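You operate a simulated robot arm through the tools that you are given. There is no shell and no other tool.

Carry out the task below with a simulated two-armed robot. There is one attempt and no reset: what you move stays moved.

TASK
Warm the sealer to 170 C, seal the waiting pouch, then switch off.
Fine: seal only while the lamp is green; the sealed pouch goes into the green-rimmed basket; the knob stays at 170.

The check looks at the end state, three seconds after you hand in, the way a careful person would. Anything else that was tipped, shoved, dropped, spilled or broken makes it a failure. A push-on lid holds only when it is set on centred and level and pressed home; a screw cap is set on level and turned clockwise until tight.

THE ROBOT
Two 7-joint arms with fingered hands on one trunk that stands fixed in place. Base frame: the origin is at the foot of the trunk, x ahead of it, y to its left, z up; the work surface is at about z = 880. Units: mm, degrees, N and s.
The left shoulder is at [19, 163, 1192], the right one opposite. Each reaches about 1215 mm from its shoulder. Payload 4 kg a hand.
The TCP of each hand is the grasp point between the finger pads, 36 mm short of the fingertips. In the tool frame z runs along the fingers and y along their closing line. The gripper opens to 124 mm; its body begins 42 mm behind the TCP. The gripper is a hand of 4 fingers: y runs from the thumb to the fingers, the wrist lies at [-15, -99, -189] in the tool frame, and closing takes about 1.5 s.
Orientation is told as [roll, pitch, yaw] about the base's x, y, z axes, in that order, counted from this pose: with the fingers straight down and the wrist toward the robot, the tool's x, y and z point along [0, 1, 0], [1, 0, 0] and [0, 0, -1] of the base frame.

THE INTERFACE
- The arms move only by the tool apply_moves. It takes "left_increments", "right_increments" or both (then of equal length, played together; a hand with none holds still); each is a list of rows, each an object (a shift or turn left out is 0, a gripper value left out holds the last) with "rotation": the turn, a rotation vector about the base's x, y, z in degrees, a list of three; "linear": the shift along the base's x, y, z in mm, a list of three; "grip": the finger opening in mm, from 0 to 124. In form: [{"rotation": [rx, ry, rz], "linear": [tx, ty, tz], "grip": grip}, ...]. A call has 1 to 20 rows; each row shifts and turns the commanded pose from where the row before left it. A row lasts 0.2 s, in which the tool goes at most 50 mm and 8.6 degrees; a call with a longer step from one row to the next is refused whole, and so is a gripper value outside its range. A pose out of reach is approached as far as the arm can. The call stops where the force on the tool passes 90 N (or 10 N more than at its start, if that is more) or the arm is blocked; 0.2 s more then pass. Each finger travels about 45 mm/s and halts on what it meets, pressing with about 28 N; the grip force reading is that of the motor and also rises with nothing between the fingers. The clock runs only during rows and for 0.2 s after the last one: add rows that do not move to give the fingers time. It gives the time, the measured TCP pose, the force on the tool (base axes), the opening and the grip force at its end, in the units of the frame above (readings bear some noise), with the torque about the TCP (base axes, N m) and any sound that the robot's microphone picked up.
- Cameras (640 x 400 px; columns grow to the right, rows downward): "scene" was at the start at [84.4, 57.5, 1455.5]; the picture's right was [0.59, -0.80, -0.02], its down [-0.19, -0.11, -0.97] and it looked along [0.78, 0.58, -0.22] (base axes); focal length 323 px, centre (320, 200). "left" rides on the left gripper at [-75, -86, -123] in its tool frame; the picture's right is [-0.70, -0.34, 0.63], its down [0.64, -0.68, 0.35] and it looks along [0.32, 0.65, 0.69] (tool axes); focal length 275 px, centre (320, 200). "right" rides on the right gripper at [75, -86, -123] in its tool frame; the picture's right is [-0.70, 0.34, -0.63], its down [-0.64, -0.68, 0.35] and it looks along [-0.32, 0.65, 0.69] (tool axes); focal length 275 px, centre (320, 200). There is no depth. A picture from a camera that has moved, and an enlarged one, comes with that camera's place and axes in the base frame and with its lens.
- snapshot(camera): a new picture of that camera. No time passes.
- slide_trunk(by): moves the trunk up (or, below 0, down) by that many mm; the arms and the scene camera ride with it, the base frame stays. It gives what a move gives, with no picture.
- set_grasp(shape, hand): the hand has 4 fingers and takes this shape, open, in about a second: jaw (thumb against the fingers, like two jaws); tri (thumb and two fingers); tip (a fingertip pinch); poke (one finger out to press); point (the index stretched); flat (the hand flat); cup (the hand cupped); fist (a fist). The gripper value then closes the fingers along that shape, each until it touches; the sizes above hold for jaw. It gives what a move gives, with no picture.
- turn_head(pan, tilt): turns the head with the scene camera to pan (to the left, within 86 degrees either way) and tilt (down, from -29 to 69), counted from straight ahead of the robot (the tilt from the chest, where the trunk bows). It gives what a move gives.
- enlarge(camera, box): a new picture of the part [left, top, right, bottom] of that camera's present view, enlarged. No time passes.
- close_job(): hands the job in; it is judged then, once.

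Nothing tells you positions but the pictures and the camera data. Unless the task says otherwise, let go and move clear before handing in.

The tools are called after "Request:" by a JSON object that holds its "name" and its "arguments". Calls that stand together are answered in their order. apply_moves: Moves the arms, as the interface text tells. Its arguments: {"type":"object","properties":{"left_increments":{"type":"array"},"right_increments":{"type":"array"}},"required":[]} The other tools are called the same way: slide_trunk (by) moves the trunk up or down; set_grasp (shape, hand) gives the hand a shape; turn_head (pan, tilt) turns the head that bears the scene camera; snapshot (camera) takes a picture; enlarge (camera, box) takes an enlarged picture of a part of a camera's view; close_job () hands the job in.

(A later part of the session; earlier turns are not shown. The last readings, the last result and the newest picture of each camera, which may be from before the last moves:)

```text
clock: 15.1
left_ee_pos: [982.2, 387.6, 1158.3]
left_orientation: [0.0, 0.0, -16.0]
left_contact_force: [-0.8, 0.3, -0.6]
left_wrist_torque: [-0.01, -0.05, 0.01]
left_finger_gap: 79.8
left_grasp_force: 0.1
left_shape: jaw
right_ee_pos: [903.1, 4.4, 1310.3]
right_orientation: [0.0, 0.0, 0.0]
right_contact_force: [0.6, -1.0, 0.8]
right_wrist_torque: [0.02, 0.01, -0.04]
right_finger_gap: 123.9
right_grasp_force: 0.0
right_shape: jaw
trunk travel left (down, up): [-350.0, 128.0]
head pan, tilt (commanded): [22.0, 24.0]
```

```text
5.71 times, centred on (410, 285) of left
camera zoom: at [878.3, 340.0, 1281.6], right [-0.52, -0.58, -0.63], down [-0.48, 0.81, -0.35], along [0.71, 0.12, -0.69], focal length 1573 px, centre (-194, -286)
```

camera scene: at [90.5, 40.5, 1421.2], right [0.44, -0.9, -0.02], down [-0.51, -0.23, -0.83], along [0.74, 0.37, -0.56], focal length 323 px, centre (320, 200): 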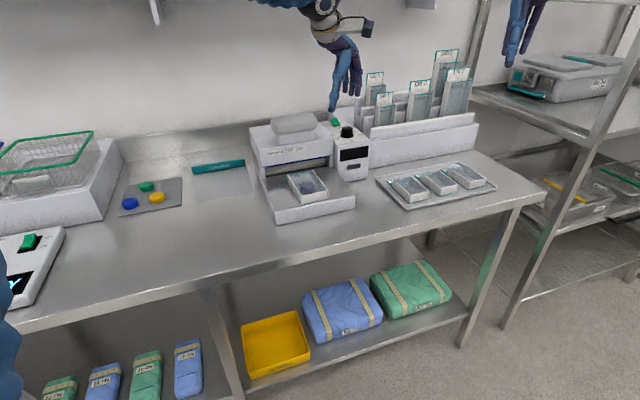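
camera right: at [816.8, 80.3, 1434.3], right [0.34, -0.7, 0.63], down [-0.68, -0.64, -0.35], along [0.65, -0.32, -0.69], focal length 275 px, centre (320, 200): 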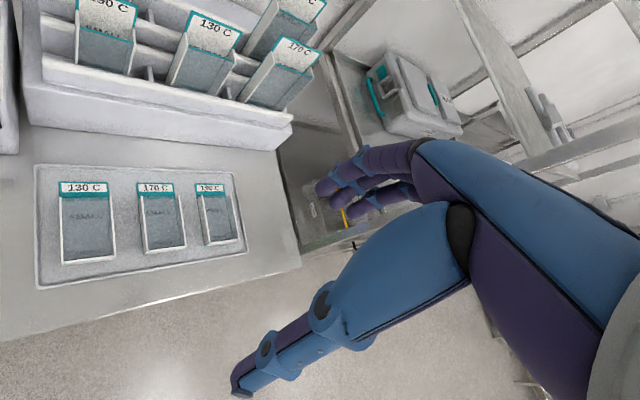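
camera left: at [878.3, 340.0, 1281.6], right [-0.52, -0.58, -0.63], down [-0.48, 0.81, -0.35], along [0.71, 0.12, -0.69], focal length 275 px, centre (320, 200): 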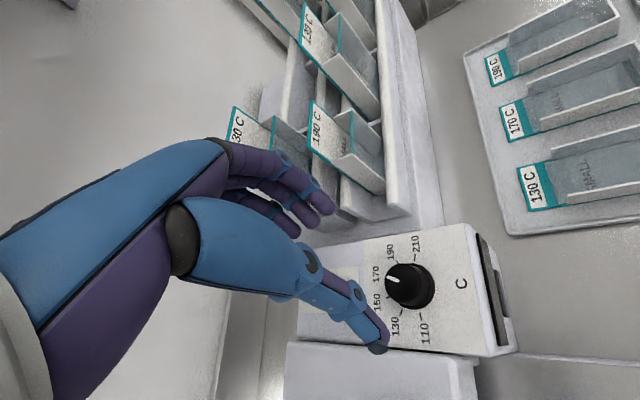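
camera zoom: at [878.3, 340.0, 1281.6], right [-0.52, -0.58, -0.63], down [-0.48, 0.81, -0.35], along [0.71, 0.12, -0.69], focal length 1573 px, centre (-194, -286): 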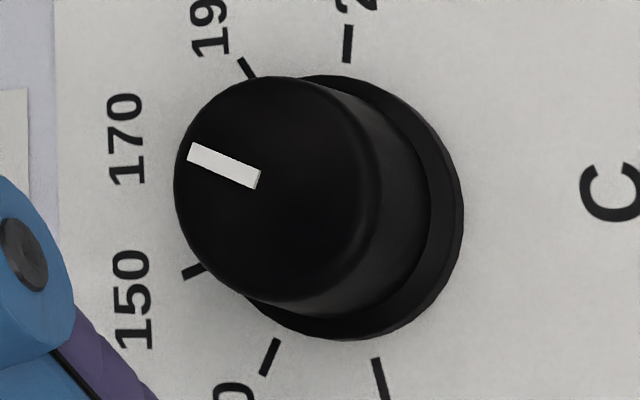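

By calculation the pointer now sits at about +20–23°, and the 170 tick is at +20°. The display should help confirm that. I'll shape the left hand to "poke" so it can press the ON end of the rocker, and see where the finger comes out.

Request:
{"name": "set_grasp", "arguments": {"hand": "left", "shape": "poke"}}

Request:
{"name": "snapshot", "arguments": {"camera": "left"}}

Request:
{"name": "enlarge", "arguments": {"camera": "scene", "box": [270, 60, 430, 200]}}

```text
clock: 16.0
left_ee_pos: [983.6, 388.9, 1157.8]
left_orientation: [-0.1, 0.1, -16.0]
left_contact_force: [0.4, -0.7, 0.1]
left_wrist_torque: [0.01, 0.0, 0.0]
left_finger_gap: 0.3
left_grasp_force: 0.1
left_shape: poke
right_ee_pos: [903.3, 4.8, 1310.1]
right_orientation: [0.0, 0.0, 0.0]
right_contact_force: [-0.7, 0.4, -0.4]
right_wrist_torque: [0.03, -0.01, 0.0]
right_finger_gap: 123.5
right_grasp_force: 0.1
right_shape: jaw
trunk travel left (down, up): [-350.0, 128.0]
head pan, tilt (commanded): [22.0, 24.0]
```

```text
taken
camera left: at [878.9, 340.7, 1280.9], right [-0.52, -0.58, -0.63], down [-0.48, 0.81, -0.35], along [0.71, 0.12, -0.69], focal length 275 px, centre (320, 200)
```

left: 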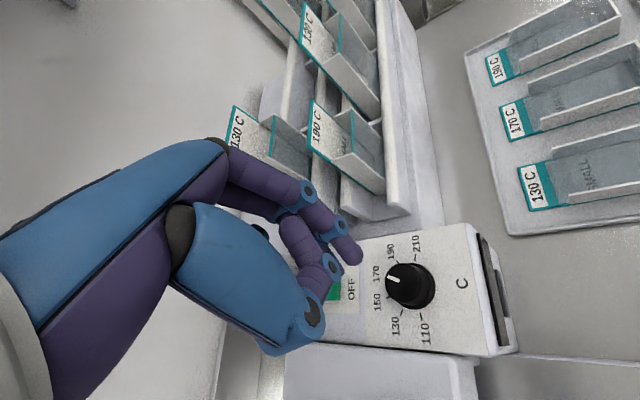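

```text
2.86 times, centred on (350, 130) of scene
camera zoom: at [94.6, 36.4, 1433.9], right [0.37, -0.93, -0.02], down [-0.41, -0.15, -0.9], along [0.83, 0.34, -0.44], focal length 924 px, centre (234, 400)
```

zoom: 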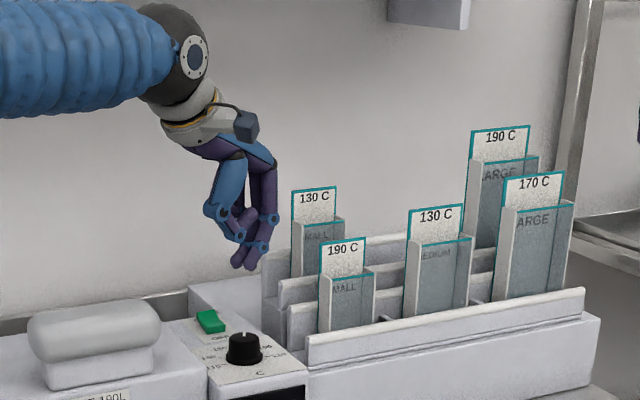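

Request:
{"name": "enlarge", "arguments": {"camera": "scene", "box": [320, 90, 360, 140]}}

Request:
{"name": "enlarge", "arguments": {"camera": "left", "box": [220, 140, 420, 360]}}

```text
8.00 times, centred on (340, 115) of scene
camera zoom: at [94.6, 36.4, 1433.9], right [0.37, -0.93, -0.02], down [-0.41, -0.15, -0.9], along [0.83, 0.34, -0.44], focal length 2586 px, centre (160, 880)
```

zoom: 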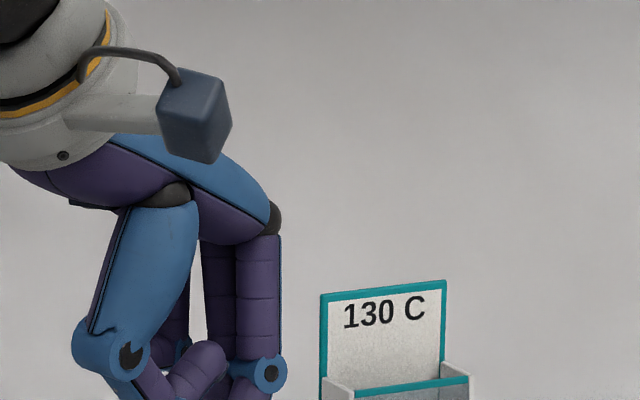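

```text
1.82 times, centred on (320, 250) of left
camera zoom: at [878.9, 340.7, 1280.9], right [-0.52, -0.58, -0.63], down [-0.48, 0.81, -0.35], along [0.71, 0.12, -0.69], focal length 500 px, centre (320, 109)
```

zoom: 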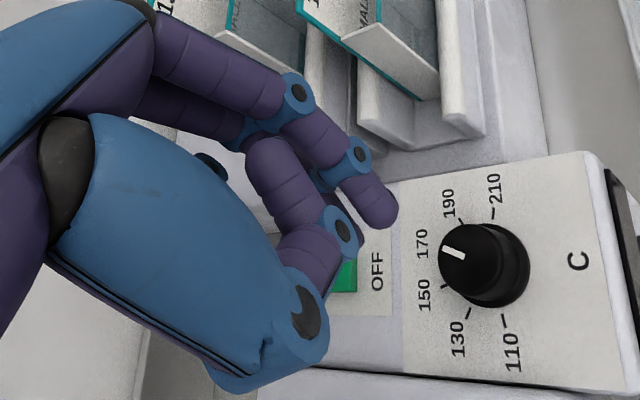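

Request:
{"name": "enlarge", "arguments": {"camera": "scene", "box": [320, 115, 370, 165]}}

```text
8.00 times, centred on (345, 140) of scene
camera zoom: at [94.6, 36.4, 1433.9], right [0.37, -0.93, -0.02], down [-0.41, -0.15, -0.9], along [0.83, 0.34, -0.44], focal length 2586 px, centre (120, 680)
```

zoom: 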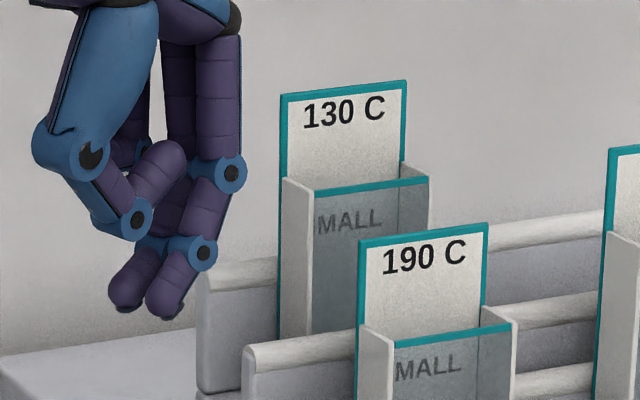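

Request:
{"name": "set_grasp", "arguments": {"hand": "left", "shape": "point"}}

Request:
{"name": "snapshot", "arguments": {"camera": "left"}}

Request:
{"name": "enlarge", "arguments": {"camera": "scene", "box": [310, 90, 390, 170]}}

```text
clock: 16.9
left_ee_pos: [984.6, 389.6, 1157.4]
left_orientation: [0.0, -0.1, -16.0]
left_contact_force: [-0.3, 0.3, 0.3]
left_wrist_torque: [-0.01, 0.04, -0.01]
left_finger_gap: 116.2
left_grasp_force: 0.0
left_shape: point
right_ee_pos: [903.9, 4.6, 1310.6]
right_orientation: [0.0, -0.1, 0.1]
right_contact_force: [-0.6, 0.0, -0.6]
right_wrist_torque: [0.01, 0.0, 0.0]
right_finger_gap: 123.9
right_grasp_force: 0.1
right_shape: jaw
trunk travel left (down, up): [-350.0, 128.0]
head pan, tilt (commanded): [22.0, 24.0]
```

```text
taken
camera left: at [879.0, 340.8, 1280.7], right [-0.52, -0.58, -0.63], down [-0.48, 0.81, -0.35], along [0.71, 0.12, -0.69], focal length 275 px, centre (320, 200)
```

left: 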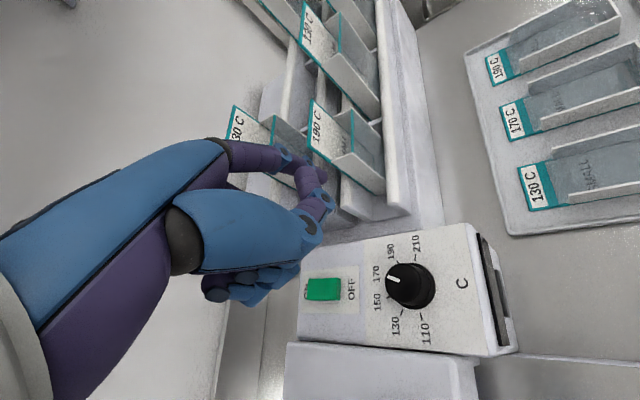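

```text
5.00 times, centred on (350, 130) of scene
camera zoom: at [94.7, 36.5, 1433.9], right [0.37, -0.93, -0.02], down [-0.41, -0.15, -0.9], along [0.83, 0.34, -0.44], focal length 1616 px, centre (170, 550)
```

zoom: 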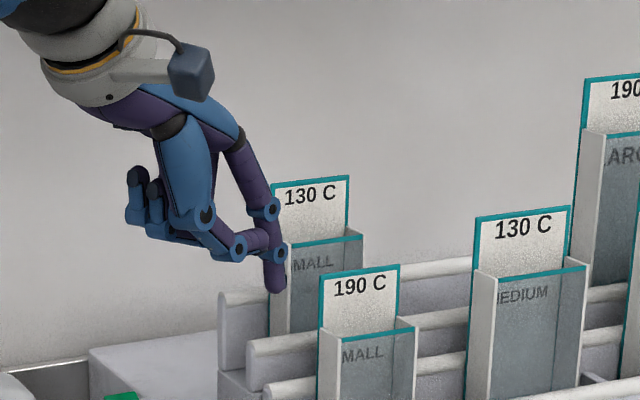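

"Point" sticks out too far, while "poke" puts the fingertips almost on the tool axis. I'll go back to poke, yaw to +45° to line up with the rocker, and hover over its ON (far) half.

Request:
{"name": "set_grasp", "arguments": {"hand": "left", "shape": "poke"}}

Request:
{"name": "apply_moves", "arguments": {"left_increments": [{"linear": [0, 0, 15], "rotation": [0, 0, 7.6]}, {"linear": [11, 11, 5], "rotation": [0, 0, 7.6]}, {"linear": [11, 11, 0], "rotation": [0, 0, 7.6]}, {"linear": [11, 11, 0], "rotation": [0, 0, 7.6]}, {"linear": [11, 11, 0], "rotation": [0, 0, 7.6]}, {"linear": [11, 11, 0], "rotation": [0, 0, 7.6]}, {"linear": [11, 11, 0], "rotation": [0, 0, 7.6]}, {"linear": [10.5, 12.5, 0], "rotation": [0, 0, 7.8]}, {"linear": [0, 0, -20]}, {"linear": [0, 0, -30]}, {"linear": [0, 0, -20]}, {"linear": [0, 0, 0]}]}}

Request:
{"name": "snapshot", "arguments": {"camera": "left"}}

Request:
{"name": "enlarge", "arguments": {"camera": "scene", "box": [290, 100, 390, 190]}}

```text
clock: 17.8
left_ee_pos: [983.3, 389.2, 1157.1]
left_orientation: [0.1, 0.0, -16.0]
left_contact_force: [0.0, -0.3, -0.1]
left_wrist_torque: [-0.05, 0.01, -0.01]
left_finger_gap: 0.0
left_grasp_force: 0.1
left_shape: poke
right_ee_pos: [902.8, 4.3, 1311.4]
right_orientation: [0.1, 0.0, 0.1]
right_contact_force: [-1.1, 0.4, 0.2]
right_wrist_torque: [-0.03, -0.01, -0.03]
right_finger_gap: 123.8
right_grasp_force: 0.1
right_shape: jaw
trunk travel left (down, up): [-350.0, 128.0]
head pan, tilt (commanded): [22.0, 24.0]
```

```text
clock: 20.4
left_ee_pos: [999.0, 477.3, 1104.6]
left_orientation: [-0.1, -0.1, 44.9]
left_contact_force: [0.8, 0.0, -0.4]
left_wrist_torque: [0.01, 0.0, 0.01]
left_finger_gap: 0.0
left_grasp_force: 0.1
left_shape: poke
left hand out of reach, approached as far as the arm can: row 5, 6, 7, 8
right_ee_pos: [902.8, 4.5, 1310.8]
right_orientation: [0.0, -0.1, 0.0]
right_contact_force: [0.0, 0.6, 0.8]
right_wrist_torque: [0.01, -0.01, 0.0]
right_finger_gap: 123.8
right_grasp_force: 0.1
right_shape: jaw
trunk travel left (down, up): [-350.0, 128.0]
head pan, tilt (commanded): [22.0, 24.0]
```

```text
taken
camera left: at [989.1, 364.0, 1228.0], right [0.25, -0.73, -0.63], down [-0.94, -0.03, -0.35], along [0.24, 0.68, -0.69], focal length 275 px, centre (320, 200)
```

left: 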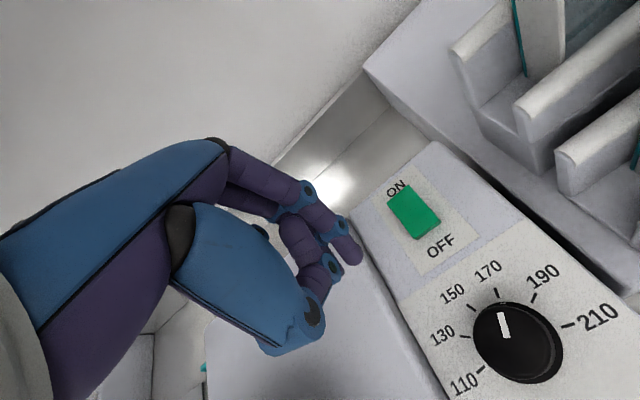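

```text
4.44 times, centred on (340, 145) of scene
camera zoom: at [94.6, 36.4, 1433.9], right [0.37, -0.93, -0.02], down [-0.41, -0.15, -0.9], along [0.83, 0.34, -0.44], focal length 1437 px, centre (231, 444)
```

zoom: 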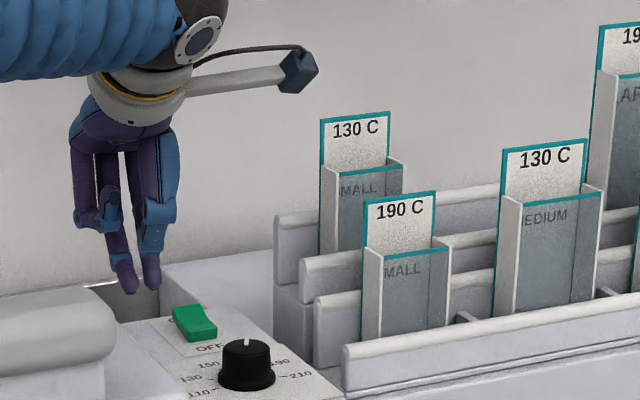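

Yaw 45° there put the wrist out of reach, so the arm stopped short at (999, 477, 1105) with nothing touched. I'll yaw back to about +5° and tilt the fingers forward, which brings the wrist closer.

Request:
{"name": "apply_moves", "arguments": {"left_increments": [{"rotation": [0, 0, -8]}, {"rotation": [0, 0, -8]}, {"rotation": [0, 0, -8]}, {"rotation": [0, -6, 0]}, {"rotation": [0, -6, 0]}, {"rotation": [0, -6, 0]}, {"rotation": [0, 0, 0]}]}}

Request:
{"name": "snapshot", "arguments": {"camera": "left"}}

Request:
{"name": "enlarge", "arguments": {"camera": "scene", "box": [290, 100, 390, 190]}}

```text
clock: 22.0
left_ee_pos: [1000.6, 478.6, 1104.8]
left_orientation: [-6.6, -16.8, 22.0]
left_contact_force: [0.5, 0.2, 0.2]
left_wrist_torque: [-0.01, 0.03, 0.03]
left_finger_gap: 0.0
left_grasp_force: 0.1
left_shape: poke
right_ee_pos: [903.1, 4.3, 1311.8]
right_orientation: [-0.1, 0.0, 0.1]
right_contact_force: [0.2, -0.1, -0.2]
right_wrist_torque: [-0.01, -0.02, -0.01]
right_finger_gap: 124.0
right_grasp_force: 0.0
right_shape: jaw
trunk travel left (down, up): [-350.0, 128.0]
head pan, tilt (commanded): [22.0, 24.0]
```

```text
taken
camera left: at [910.2, 377.3, 1205.7], right [0.13, -0.77, -0.62], down [-0.72, 0.36, -0.6], along [0.68, 0.53, -0.51], focal length 275 px, centre (320, 200)
```

left: 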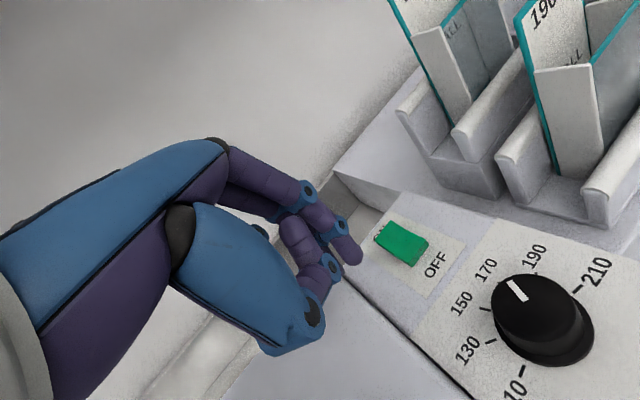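

```text
4.44 times, centred on (340, 145) of scene
camera zoom: at [94.8, 36.2, 1433.9], right [0.37, -0.93, -0.02], down [-0.41, -0.15, -0.9], along [0.83, 0.34, -0.44], focal length 1437 px, centre (231, 444)
```

zoom: 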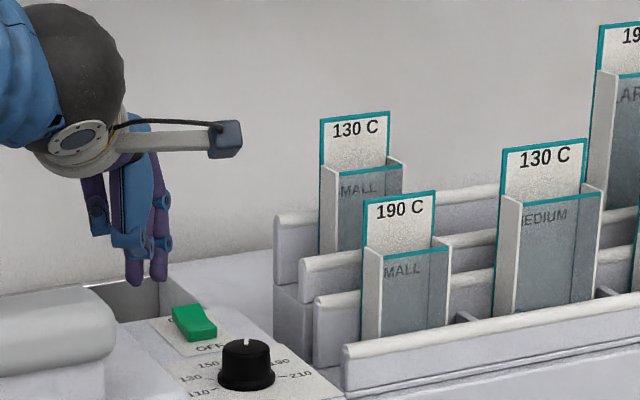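

The commanded pose follows the reached one, so moves are predictable. I'll zoom in on the rocker for its position.

Request:
{"name": "enlarge", "arguments": {"camera": "left", "box": [340, 190, 480, 290]}}

Request:
{"name": "enlarge", "arguments": {"camera": "scene", "box": [310, 150, 360, 190]}}

Request:
{"name": "enlarge", "arguments": {"camera": "left", "box": [430, 230, 620, 390]}}

```text
4.00 times, centred on (410, 240) of left
camera zoom: at [910.2, 377.3, 1205.7], right [0.13, -0.77, -0.62], down [-0.72, 0.36, -0.6], along [0.68, 0.53, -0.51], focal length 1101 px, centre (-40, 40)
```

zoom: 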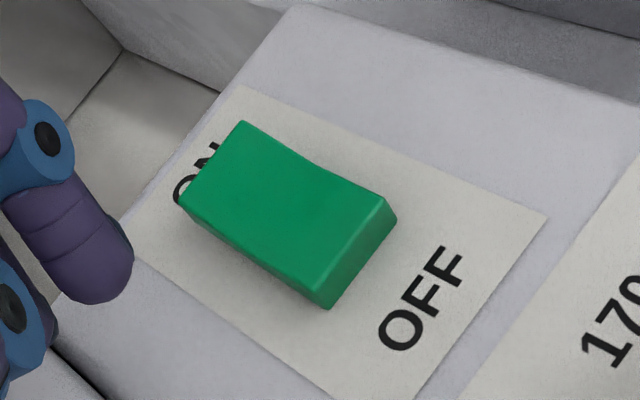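

```text
10.00 times, centred on (335, 170) of scene
camera zoom: at [94.8, 36.2, 1433.9], right [0.37, -0.93, -0.02], down [-0.41, -0.15, -0.9], along [0.83, 0.34, -0.44], focal length 3232 px, centre (170, 500)
```

zoom: 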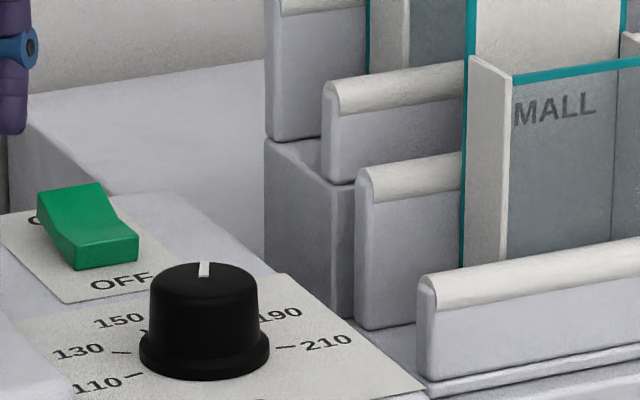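

```text
2.50 times, centred on (525, 310) of left
camera zoom: at [910.2, 377.3, 1205.7], right [0.13, -0.77, -0.62], down [-0.72, 0.36, -0.6], along [0.68, 0.53, -0.51], focal length 688 px, centre (-192, -75)
```

zoom: 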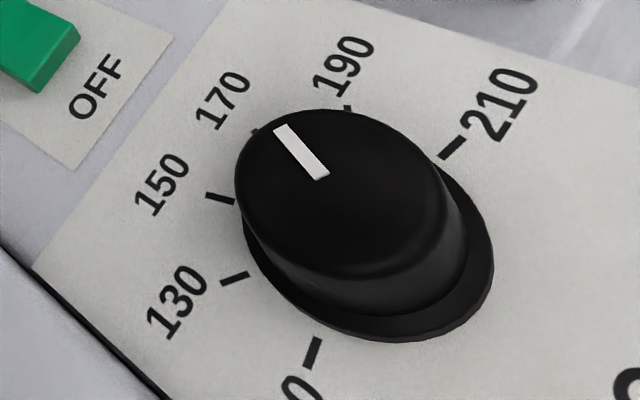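

The rocker's ON end is raised, with its far edge at about (1067, 475, 1029) and the near edge at z≈1015, so it is off. I'll move the fingertips to hover just above the ON half.

Request:
{"name": "apply_moves", "arguments": {"left_increments": [{"linear": [15, -3, 0]}, {"linear": [15, -3, -5]}, {"linear": [16, -3, -10]}, {"linear": [0, 0, -10]}, {"linear": [0, 0, 0]}]}}

Request:
{"name": "snapshot", "arguments": {"camera": "left"}}

Request:
{"name": "enlarge", "arguments": {"camera": "scene", "box": [310, 130, 370, 190]}}

```text
clock: 23.2
left_ee_pos: [1047.1, 467.3, 1079.6]
left_orientation: [-6.6, -16.8, 22.0]
left_contact_force: [0.0, 0.1, 0.2]
left_wrist_torque: [0.02, -0.02, 0.01]
left_finger_gap: 0.1
left_grasp_force: 0.0
left_shape: poke
right_ee_pos: [903.4, 5.1, 1312.1]
right_orientation: [0.0, 0.0, 0.0]
right_contact_force: [0.5, -0.2, -0.1]
right_wrist_torque: [-0.02, 0.0, 0.02]
right_finger_gap: 123.6
right_grasp_force: 0.0
right_shape: jaw
trunk travel left (down, up): [-350.0, 128.0]
head pan, tilt (commanded): [22.0, 24.0]
```

```text
taken
camera left: at [956.2, 367.6, 1181.1], right [0.13, -0.77, -0.62], down [-0.72, 0.36, -0.6], along [0.68, 0.53, -0.51], focal length 275 px, centre (320, 200)
```

left: 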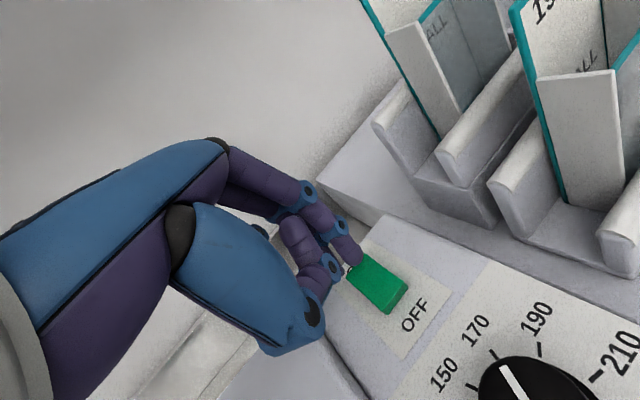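

```text
6.67 times, centred on (340, 160) of scene
camera zoom: at [94.7, 36.3, 1433.9], right [0.37, -0.93, -0.02], down [-0.41, -0.15, -0.9], along [0.83, 0.34, -0.44], focal length 2155 px, centre (187, 467)
```

zoom: 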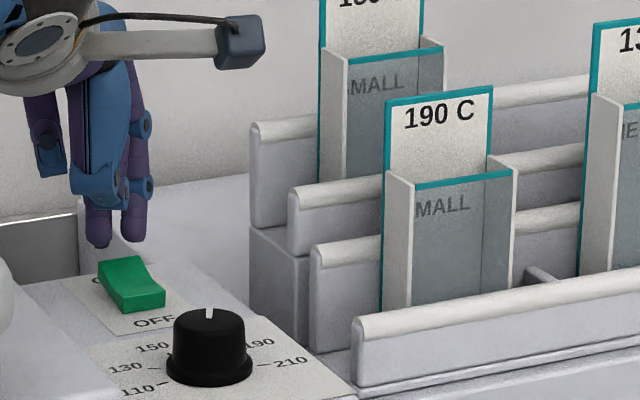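

The fingertips are over the ON end, about 16 mm above it. I'll press down in small steps.

Request:
{"name": "apply_moves", "arguments": {"left_increments": [{"linear": [0, 0, -6]}, {"linear": [0, 0, -6]}, {"linear": [0, 0, -4]}, {"linear": [0, 0, -3]}, {"linear": [0, 0, -3]}, {"linear": [0, 0, 0]}]}}

Request:
{"name": "enlarge", "arguments": {"camera": "scene", "box": [310, 140, 390, 220]}}

Request:
{"name": "enlarge", "arguments": {"camera": "left", "box": [300, 200, 460, 340]}}

```text
clock: 24.6
left_ee_pos: [1046.3, 468.8, 1064.4]
left_orientation: [-6.9, -17.1, 22.0]
left_contact_force: [5.5, 4.6, 28.6]
left_wrist_torque: [0.36, -0.4, -0.01]
left_finger_gap: 0.0
left_grasp_force: 0.0
left_shape: poke
right_ee_pos: [901.9, 3.3, 1314.2]
right_orientation: [-0.1, -0.1, -0.1]
right_contact_force: [0.2, -0.9, -0.2]
right_wrist_torque: [0.01, 0.0, 0.0]
right_finger_gap: 123.8
right_grasp_force: 0.0
right_shape: jaw
trunk travel left (down, up): [-350.0, 128.0]
head pan, tilt (commanded): [22.0, 24.0]
```

```text
5.00 times, centred on (350, 180) of scene
camera zoom: at [92.1, 35.6, 1434.4], right [0.37, -0.93, -0.02], down [-0.41, -0.15, -0.9], along [0.83, 0.34, -0.44], focal length 1616 px, centre (170, 300)
```

zoom: 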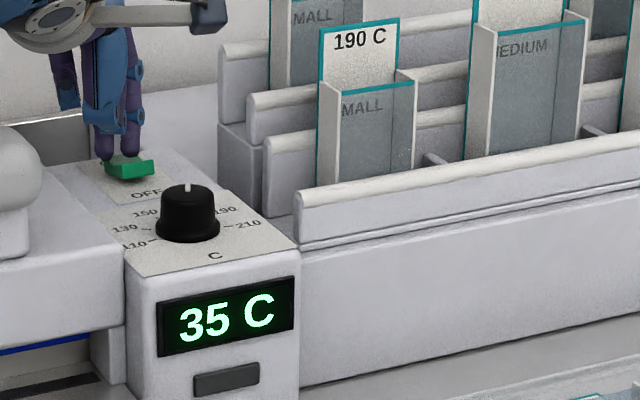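

```text
2.86 times, centred on (380, 270) of left
camera zoom: at [954.2, 368.2, 1164.2], right [0.14, -0.77, -0.62], down [-0.71, 0.36, -0.6], along [0.69, 0.53, -0.5], focal length 786 px, centre (149, 0)
```

zoom: 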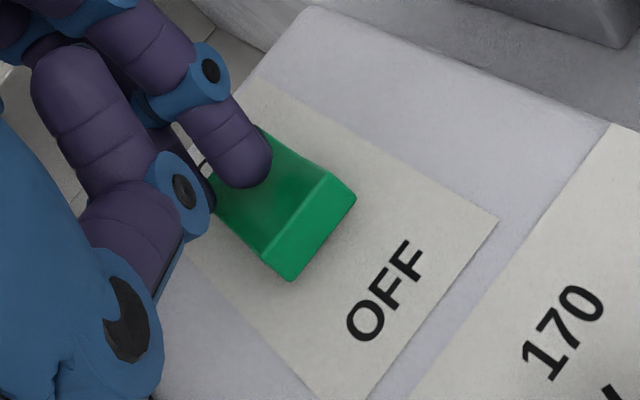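

The display lit and reads 35 C, so the switch is on. I'll lift off and take the left hand over the pouch while the sealer warms up.

Request:
{"name": "apply_moves", "arguments": {"left_increments": [{"linear": [0, 0, 20]}, {"linear": [0, 0, 25]}, {"linear": [0, 0, 25]}, {"linear": [0, 0, 20], "rotation": [0, 6, 0]}, {"linear": [0, 0, 20], "rotation": [0, 6, 0]}, {"linear": [0, 0, 20], "rotation": [0, 6, 0]}, {"linear": [-36.5, -7.7, 0], "rotation": [0, 0, -8]}, {"linear": [-36.5, -7.7, 0], "rotation": [0, 0, -8]}, {"linear": [-36.5, -7.7, 0], "rotation": [0, 0, -8]}, {"linear": [-36.5, -7.7, 0], "rotation": [0, 0, -8]}, {"linear": [-36.5, -7.7, 0], "rotation": [0, 0, -8]}, {"linear": [-36.5, -7.7, 0], "rotation": [0, 0, -8]}, {"linear": [-36.5, -7.7, 0], "rotation": [0, 0, -8]}, {"linear": [-36.5, -7.7, 0], "rotation": [0, 0, -8]}, {"linear": [0, 0, 0]}]}}

Request:
{"name": "set_grasp", "arguments": {"hand": "left", "shape": "jaw"}}

Request:
{"name": "snapshot", "arguments": {"camera": "left"}}

Request:
{"name": "snapshot", "arguments": {"camera": "scene"}}

Request:
{"name": "enlarge", "arguments": {"camera": "scene", "box": [310, 140, 390, 220]}}

```text
clock: 27.8
left_ee_pos: [731.2, 409.3, 1186.2]
left_orientation: [0.0, 0.0, -43.2]
left_contact_force: [0.6, -0.2, 0.6]
left_wrist_torque: [0.03, 0.02, -0.01]
left_finger_gap: 0.0
left_grasp_force: 0.1
left_shape: poke
left hand out of reach, approached as far as the arm can: row 5, 6
right_ee_pos: [904.4, 4.9, 1310.5]
right_orientation: [0.0, 0.1, -0.1]
right_contact_force: [-0.3, -0.1, 0.0]
right_wrist_torque: [0.03, -0.02, -0.01]
right_finger_gap: 123.9
right_grasp_force: 0.0
right_shape: jaw
trunk travel left (down, up): [-350.0, 128.0]
head pan, tilt (commanded): [22.0, 24.0]
```

```text
clock: 28.7
left_ee_pos: [730.7, 410.0, 1187.4]
left_orientation: [0.0, -0.1, -43.1]
left_contact_force: [0.5, -0.1, -0.1]
left_wrist_torque: [0.0, 0.0, 0.01]
left_finger_gap: 123.8
left_grasp_force: 0.1
left_shape: jaw
right_ee_pos: [901.6, 5.4, 1309.8]
right_orientation: [-0.1, 0.0, 0.0]
right_contact_force: [-1.1, 0.2, 0.3]
right_wrist_torque: [0.02, -0.01, -0.01]
right_finger_gap: 123.8
right_grasp_force: 0.1
right_shape: jaw
trunk travel left (down, up): [-350.0, 128.0]
head pan, tilt (commanded): [22.0, 24.0]
```

```text
taken
camera left: at [615.0, 414.0, 1310.2], right [-0.72, -0.28, -0.63], down [-0.06, 0.94, -0.35], along [0.69, -0.21, -0.69], focal length 275 px, centre (320, 200)
```

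left: 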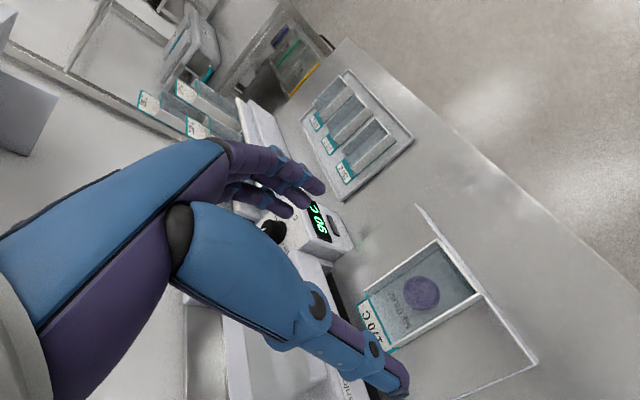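

```text
taken
camera scene: at [94.6, 36.5, 1433.9], right [0.37, -0.93, -0.02], down [-0.41, -0.15, -0.9], along [0.83, 0.34, -0.44], focal length 323 px, centre (320, 200)
```

scene: 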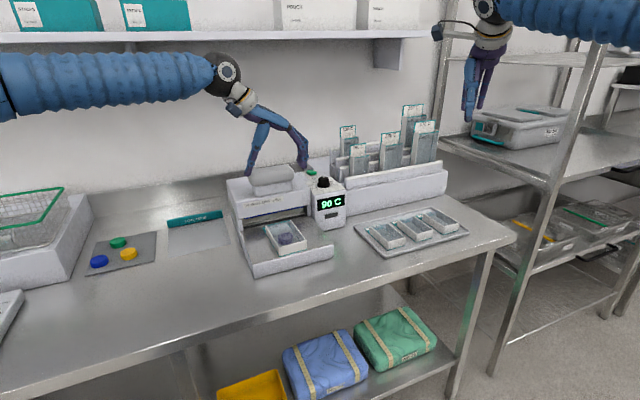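

```text
5.00 times, centred on (350, 180) of scene
camera zoom: at [94.6, 36.5, 1433.9], right [0.37, -0.93, -0.02], down [-0.41, -0.15, -0.9], along [0.83, 0.34, -0.44], focal length 1616 px, centre (170, 300)
```

zoom: 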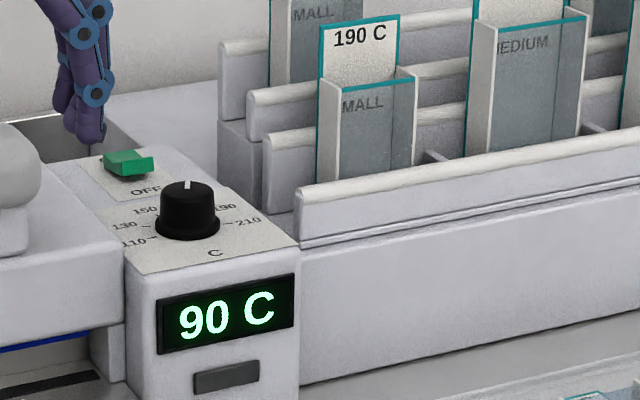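

It's heating fast (90 C already). I'll measure the pouch precisely from here.

Request:
{"name": "enlarge", "arguments": {"camera": "left", "box": [340, 220, 500, 370]}}

Request:
{"name": "enlarge", "arguments": {"camera": "scene", "box": [225, 170, 345, 285]}}

```text
2.67 times, centred on (420, 295) of left
camera zoom: at [615.0, 414.0, 1310.2], right [-0.72, -0.28, -0.63], down [-0.06, 0.94, -0.35], along [0.69, -0.21, -0.69], focal length 734 px, centre (53, -53)
```

zoom: 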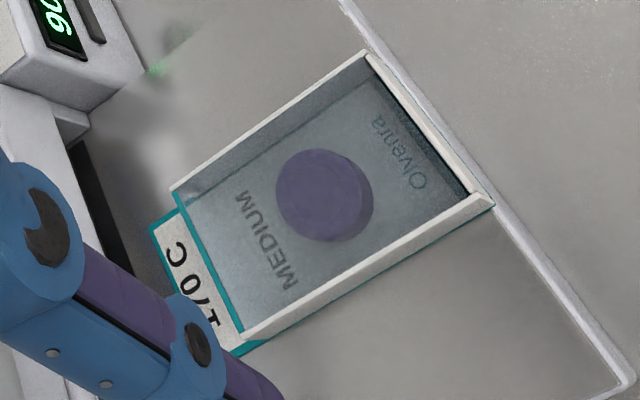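

```text
3.48 times, centred on (285, 228) of scene
camera zoom: at [94.6, 36.5, 1433.9], right [0.37, -0.93, -0.02], down [-0.41, -0.15, -0.9], along [0.83, 0.34, -0.44], focal length 1124 px, centre (442, 104)
```

zoom: 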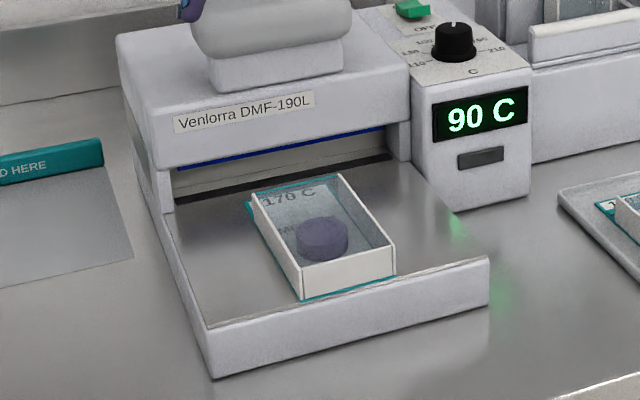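

Pouch centre comes out at about (760, 417), yaw ≈46.5°, box top z≈957. I'll descend with the fingers open on either side of the side walls, and stop partway to look.

Request:
{"name": "apply_moves", "arguments": {"left_increments": [{"linear": [11, -0.5, -30]}, {"linear": [11, -0.5, -40]}, {"linear": [0, 0, -40]}, {"linear": [0, 0, -40]}, {"linear": [0, 0, -20]}, {"linear": [0, 0, 0]}]}}

Request:
{"name": "snapshot", "arguments": {"camera": "left"}}

Request:
{"name": "enlarge", "arguments": {"camera": "scene", "box": [200, 130, 370, 285]}}

```text
clock: 30.1
left_ee_pos: [752.2, 407.8, 1015.4]
left_orientation: [0.0, -0.1, -43.0]
left_contact_force: [-0.4, 1.3, 0.3]
left_wrist_torque: [0.01, 0.0, 0.02]
left_finger_gap: 124.0
left_grasp_force: 0.1
left_shape: jaw
right_ee_pos: [902.3, 4.7, 1310.4]
right_orientation: [-0.1, -0.1, 0.0]
right_contact_force: [-0.1, 1.1, 0.8]
right_wrist_torque: [0.02, -0.03, 0.0]
right_finger_gap: 123.7
right_grasp_force: 0.1
right_shape: jaw
trunk travel left (down, up): [-350.0, 128.0]
head pan, tilt (commanded): [22.0, 24.0]
```

```text
taken
camera left: at [636.5, 413.4, 1139.8], right [-0.72, -0.28, -0.63], down [-0.06, 0.94, -0.35], along [0.69, -0.21, -0.69], focal length 275 px, centre (320, 200)
```

left: 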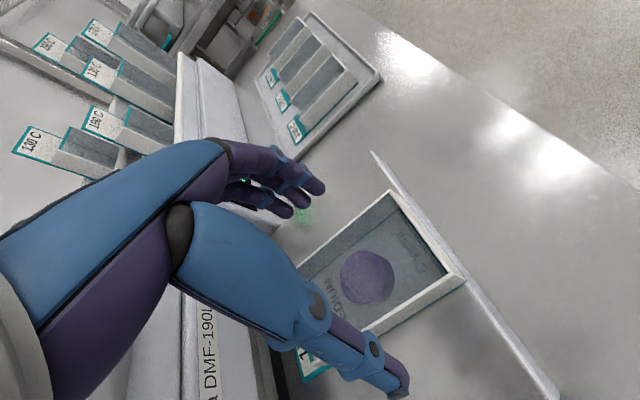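

```text
2.58 times, centred on (285, 208) of scene
camera zoom: at [94.4, 36.4, 1433.9], right [0.37, -0.93, -0.02], down [-0.41, -0.15, -0.9], along [0.83, 0.34, -0.44], focal length 834 px, centre (410, 181)
```

zoom: 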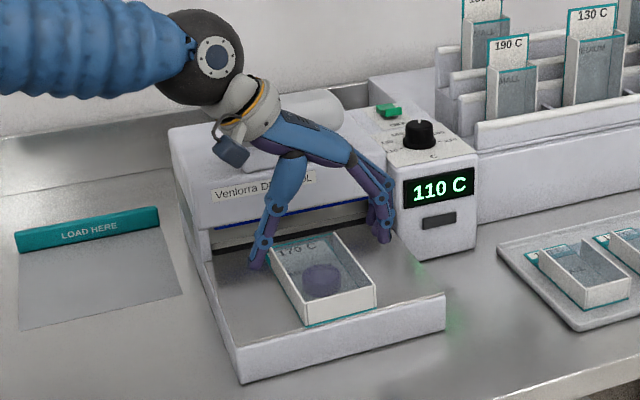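

Request:
{"name": "apply_moves", "arguments": {"left_increments": [{"linear": [0, 1, -15]}, {"linear": [0, 0, -15]}, {"linear": [0, 0, -10]}, {"linear": [0, 0, -5]}, {"linear": [0, 0, 0]}]}}

Request:
{"name": "enlarge", "arguments": {"camera": "left", "box": [260, 150, 500, 400]}}

Request:
{"name": "enlarge", "arguments": {"camera": "scene", "box": [225, 170, 345, 285]}}

```text
clock: 31.3
left_ee_pos: [752.2, 410.7, 969.9]
left_orientation: [0.0, 0.1, -43.0]
left_contact_force: [0.3, -0.7, -0.3]
left_wrist_torque: [-0.04, 0.01, -0.02]
left_finger_gap: 124.1
left_grasp_force: 0.1
left_shape: jaw
right_ee_pos: [903.3, 5.2, 1311.1]
right_orientation: [0.0, 0.0, 0.0]
right_contact_force: [-0.4, -0.5, 0.1]
right_wrist_torque: [0.01, -0.02, 0.02]
right_finger_gap: 123.7
right_grasp_force: 0.1
right_shape: jaw
trunk travel left (down, up): [-350.0, 128.0]
head pan, tilt (commanded): [22.0, 24.0]
```

```text
1.60 times, centred on (380, 275) of left
camera zoom: at [636.5, 414.3, 1094.6], right [-0.72, -0.28, -0.63], down [-0.06, 0.94, -0.35], along [0.69, -0.21, -0.69], focal length 440 px, centre (224, 80)
```

zoom: 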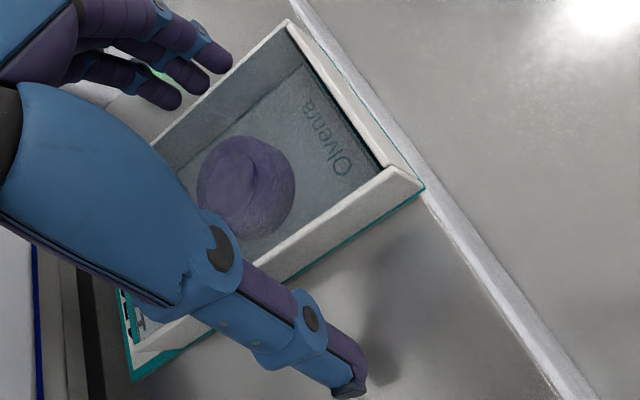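

```text
3.48 times, centred on (285, 228) of scene
camera zoom: at [94.5, 36.5, 1433.9], right [0.37, -0.93, -0.02], down [-0.41, -0.15, -0.9], along [0.83, 0.34, -0.44], focal length 1124 px, centre (442, 104)
```

zoom: 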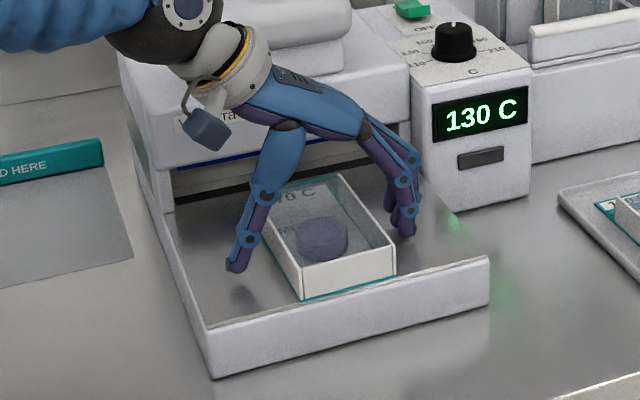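

The fingers straddle the pouch and the display reads 130 C. I'll close gently on the side walls.

Request:
{"name": "apply_moves", "arguments": {"left_increments": [{"grip": 100}, {"grip": 85}, {"grip": 76}, {"grip": 68}, {"grip": 68}, {"grip": 68}]}}

Request:
{"name": "enlarge", "arguments": {"camera": "left", "box": [260, 150, 500, 400]}}

Request:
{"name": "enlarge", "arguments": {"camera": "scene", "box": [225, 170, 345, 285]}}

```text
clock: 32.7
left_ee_pos: [751.8, 410.6, 973.6]
left_orientation: [0.0, -0.1, -43.0]
left_contact_force: [-1.3, 3.4, 9.0]
left_wrist_torque: [0.23, 0.26, -0.05]
left_finger_gap: 85.5
left_grasp_force: 27.8
left_shape: jaw
right_ee_pos: [902.9, 4.9, 1311.8]
right_orientation: [0.0, 0.1, 0.1]
right_contact_force: [0.1, -0.3, -0.5]
right_wrist_torque: [0.02, -0.03, -0.01]
right_finger_gap: 123.9
right_grasp_force: 0.0
right_shape: jaw
trunk travel left (down, up): [-350.0, 128.0]
head pan, tilt (commanded): [22.0, 24.0]
```

```text
1.60 times, centred on (380, 275) of left
camera zoom: at [636.0, 414.5, 1095.5], right [-0.72, -0.28, -0.63], down [-0.06, 0.94, -0.35], along [0.69, -0.21, -0.69], focal length 440 px, centre (224, 80)
```

zoom: 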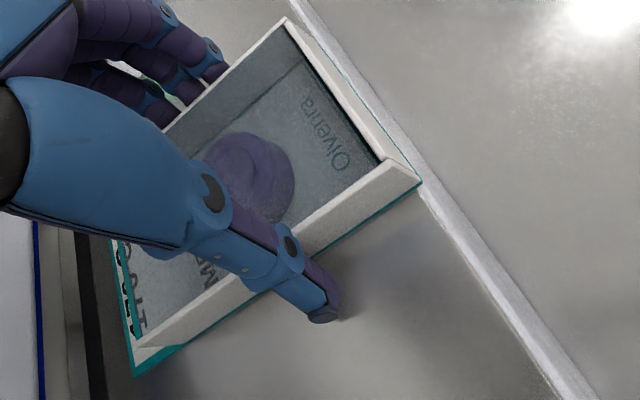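

```text
3.48 times, centred on (285, 228) of scene
camera zoom: at [93.7, 36.6, 1434.0], right [0.37, -0.93, -0.01], down [-0.41, -0.15, -0.9], along [0.83, 0.34, -0.44], focal length 1124 px, centre (442, 104)
```

zoom: 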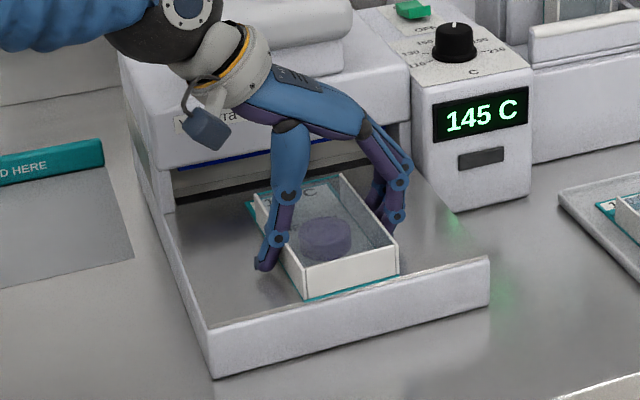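

It's gripped. Next I'll slide the pouch about 35 mm straight into the sealer (along the 45.5° direction), so the flap crosses the seal strip.

Request:
{"name": "apply_moves", "arguments": {"left_increments": [{"linear": [3.5, 3.6, 1]}, {"linear": [3.5, 3.6, 0]}, {"linear": [3.5, 3.6, 0]}, {"linear": [3.5, 3.6, 0]}, {"linear": [3.5, 3.6, 0]}, {"linear": [3.5, 3.6, 0]}, {"linear": [3.5, 3.5, 0]}, {"linear": [0, 0, 0]}]}}

Request:
{"name": "enlarge", "arguments": {"camera": "left", "box": [260, 150, 500, 400]}}

Request:
{"name": "enlarge", "arguments": {"camera": "scene", "box": [225, 170, 345, 285]}}

```text
clock: 34.5
left_ee_pos: [777.0, 434.9, 974.3]
left_orientation: [0.0, 0.0, -43.0]
left_contact_force: [0.1, -0.6, 2.1]
left_wrist_torque: [0.06, 0.11, 0.06]
left_finger_gap: 86.2
left_grasp_force: 28.2
left_shape: jaw
right_ee_pos: [903.8, 6.0, 1311.0]
right_orientation: [0.0, -0.1, 0.0]
right_contact_force: [0.6, 0.6, -0.1]
right_wrist_torque: [0.02, -0.01, -0.01]
right_finger_gap: 123.8
right_grasp_force: 0.1
right_shape: jaw
trunk travel left (down, up): [-350.0, 128.0]
head pan, tilt (commanded): [22.0, 24.0]
```

```text
1.60 times, centred on (380, 275) of left
camera zoom: at [660.9, 439.4, 1096.3], right [-0.72, -0.28, -0.63], down [-0.06, 0.94, -0.35], along [0.69, -0.21, -0.69], focal length 440 px, centre (224, 80)
```

zoom: 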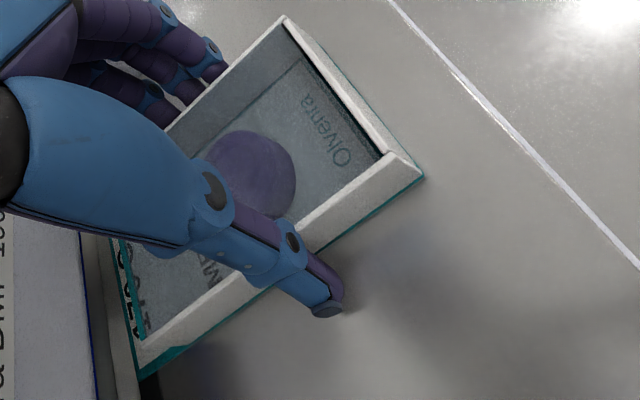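

```text
3.48 times, centred on (285, 228) of scene
camera zoom: at [94.3, 36.4, 1433.9], right [0.37, -0.93, -0.02], down [-0.41, -0.15, -0.9], along [0.83, 0.34, -0.44], focal length 1124 px, centre (442, 104)
```

zoom: 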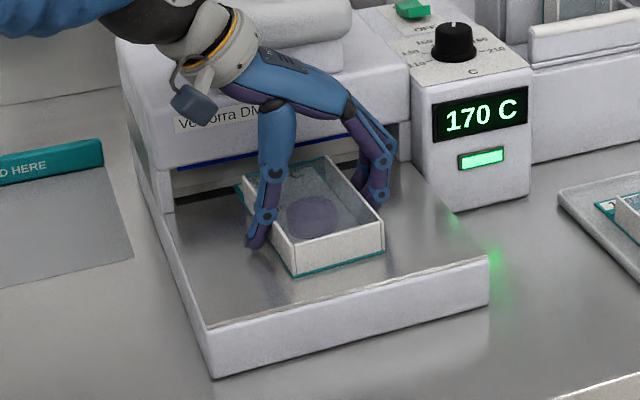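

The lamp is green at 170 C and the pouch has moved in. I'll release it, raise the hand and check the flap against the strip.

Request:
{"name": "apply_moves", "arguments": {"left_increments": [{"grip": 100}, {"grip": 120}, {"grip": 124}, {"linear": [-2, -2, 20]}, {"linear": [-6, -6, 35]}, {"linear": [-10, -10, 40]}, {"linear": [-12, -12, 42]}]}}

Request:
{"name": "snapshot", "arguments": {"camera": "left"}}

Request:
{"name": "enlarge", "arguments": {"camera": "scene", "box": [225, 170, 345, 285]}}

```text
clock: 36.1
left_ee_pos: [746.0, 405.6, 1110.2]
left_orientation: [-0.1, 0.0, -42.9]
left_contact_force: [0.1, 0.1, 0.9]
left_wrist_torque: [0.01, -0.01, -0.01]
left_finger_gap: 123.5
left_grasp_force: 0.0
left_shape: jaw
right_ee_pos: [902.4, 3.6, 1310.6]
right_orientation: [0.0, 0.0, 0.0]
right_contact_force: [-0.8, 0.0, 0.7]
right_wrist_torque: [0.01, -0.06, -0.03]
right_finger_gap: 123.7
right_grasp_force: 0.2
right_shape: jaw
trunk travel left (down, up): [-350.0, 128.0]
head pan, tilt (commanded): [22.0, 24.0]
```

```text
taken
camera left: at [630.5, 409.6, 1233.8], right [-0.72, -0.28, -0.63], down [-0.06, 0.94, -0.34], along [0.69, -0.21, -0.69], focal length 275 px, centre (320, 200)
```

left: 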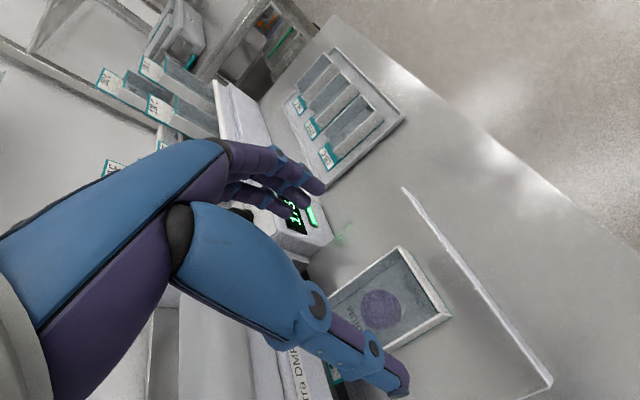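

```text
3.48 times, centred on (285, 228) of scene
camera zoom: at [93.5, 35.7, 1434.1], right [0.37, -0.93, -0.02], down [-0.41, -0.15, -0.9], along [0.83, 0.34, -0.44], focal length 1124 px, centre (442, 104)
```

zoom: 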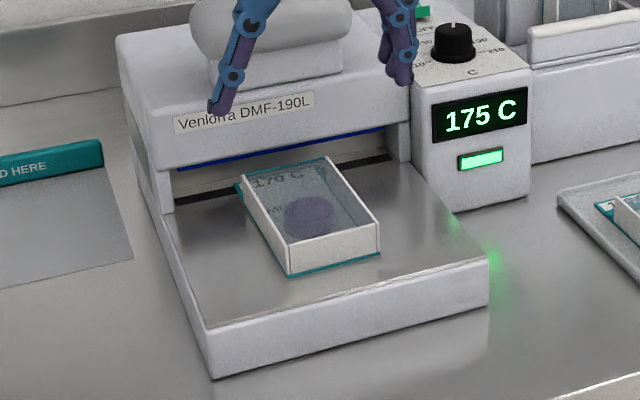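

The flap now lies over the strip. The display shows 175 C with the lamp still green, so I'll keep watching that. I'll move the hand up and left to view the handle and get its position for pressing.

Request:
{"name": "apply_moves", "arguments": {"left_increments": [{"linear": [0, 15, 35], "rotation": [0, 0, 7]}, {"linear": [-4, 27, 33], "rotation": [0, 0, 7]}, {"linear": [-4, 27, 33], "rotation": [0, 0, 7]}, {"linear": [-4, 27, 33], "rotation": [0, 0, 7]}, {"linear": [-4, 27, 33], "rotation": [0, 0, 7]}, {"linear": [-4, 27, 0], "rotation": [0, 0, 8]}]}}

Request:
{"name": "snapshot", "arguments": {"camera": "left"}}

Request:
{"name": "enlarge", "arguments": {"camera": "scene", "box": [225, 150, 355, 285]}}

```text
clock: 37.5
left_ee_pos: [725.7, 557.4, 1275.7]
left_orientation: [0.1, 0.0, 0.1]
left_contact_force: [0.3, 0.0, -0.1]
left_wrist_torque: [-0.02, 0.03, 0.03]
left_finger_gap: 123.9
left_grasp_force: 0.1
left_shape: jaw
right_ee_pos: [902.9, 6.3, 1311.1]
right_orientation: [0.0, 0.0, 0.0]
right_contact_force: [-0.7, -0.2, 0.3]
right_wrist_torque: [-0.01, 0.02, -0.01]
right_finger_gap: 123.7
right_grasp_force: 0.0
right_shape: jaw
trunk travel left (down, up): [-350.0, 128.0]
head pan, tilt (commanded): [22.0, 24.0]
```

```text
taken
camera left: at [638.7, 481.3, 1399.3], right [-0.34, -0.7, -0.63], down [-0.68, 0.64, -0.35], along [0.65, 0.32, -0.69], focal length 275 px, centre (320, 200)
```

left: 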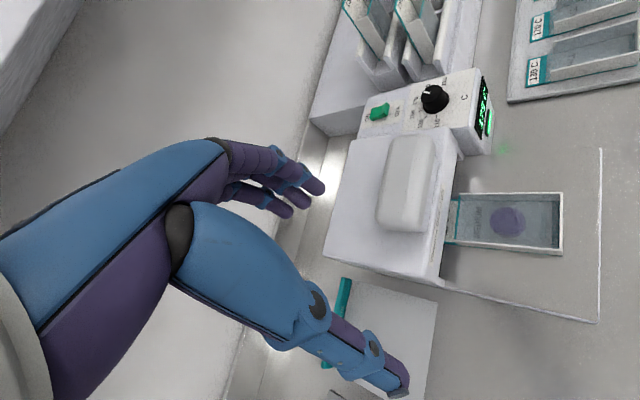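

```text
2.96 times, centred on (290, 218) of scene
camera zoom: at [94.3, 37.1, 1433.8], right [0.37, -0.93, -0.01], down [-0.41, -0.15, -0.9], along [0.83, 0.34, -0.44], focal length 958 px, centre (409, 148)
```

zoom: 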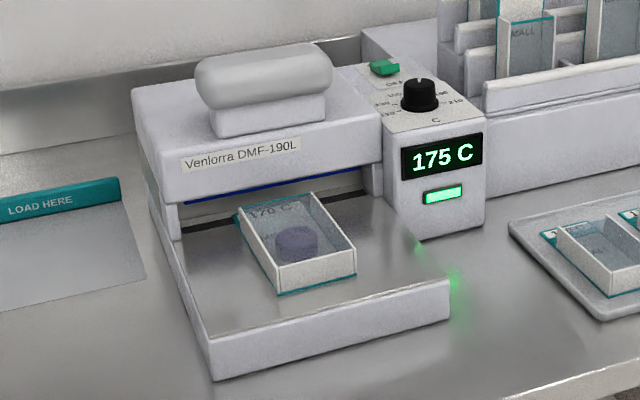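

The display still reads 175 (it seems to step in 5s) and the lamp is green. I'll re-measure the pointer from this angle and locate the handle.

Request:
{"name": "enlarge", "arguments": {"camera": "left", "box": [390, 60, 500, 150]}}

Request:
{"name": "enlarge", "arguments": {"camera": "left", "box": [400, 70, 470, 130]}}

Request:
{"name": "enlarge", "arguments": {"camera": "left", "box": [320, 120, 580, 300]}}

```text
4.44 times, centred on (445, 105) of left
camera zoom: at [638.7, 481.3, 1399.3], right [-0.34, -0.7, -0.63], down [-0.68, 0.64, -0.35], along [0.65, 0.32, -0.69], focal length 1224 px, centre (-236, 622)
```

zoom: 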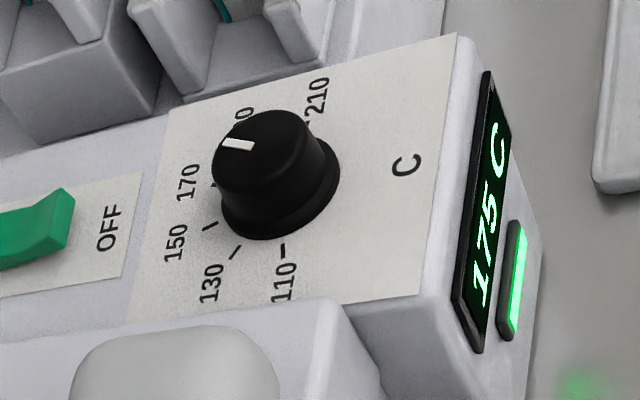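

```text
6.67 times, centred on (435, 100) of left
camera zoom: at [638.7, 481.3, 1399.3], right [-0.34, -0.7, -0.63], down [-0.68, 0.64, -0.35], along [0.65, 0.32, -0.69], focal length 1835 px, centre (-447, 867)
```

zoom: 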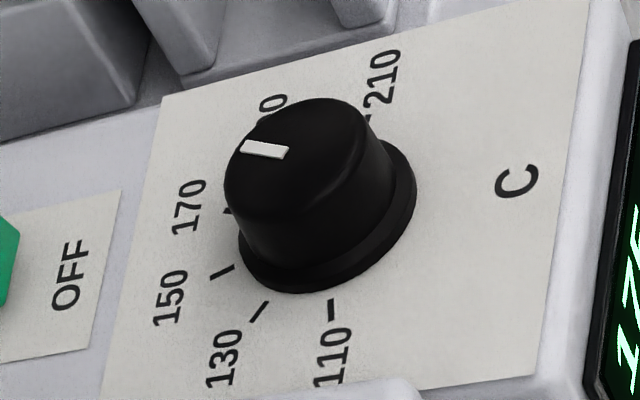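

```text
2.22 times, centred on (450, 210) of left
camera zoom: at [638.7, 481.3, 1399.3], right [-0.34, -0.7, -0.63], down [-0.68, 0.64, -0.35], along [0.65, 0.32, -0.69], focal length 612 px, centre (31, 178)
```

zoom: 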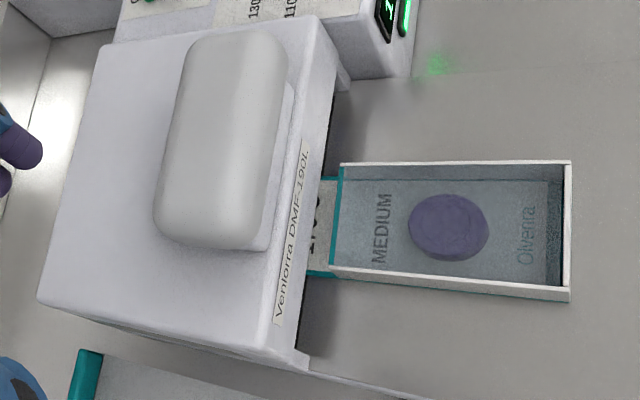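

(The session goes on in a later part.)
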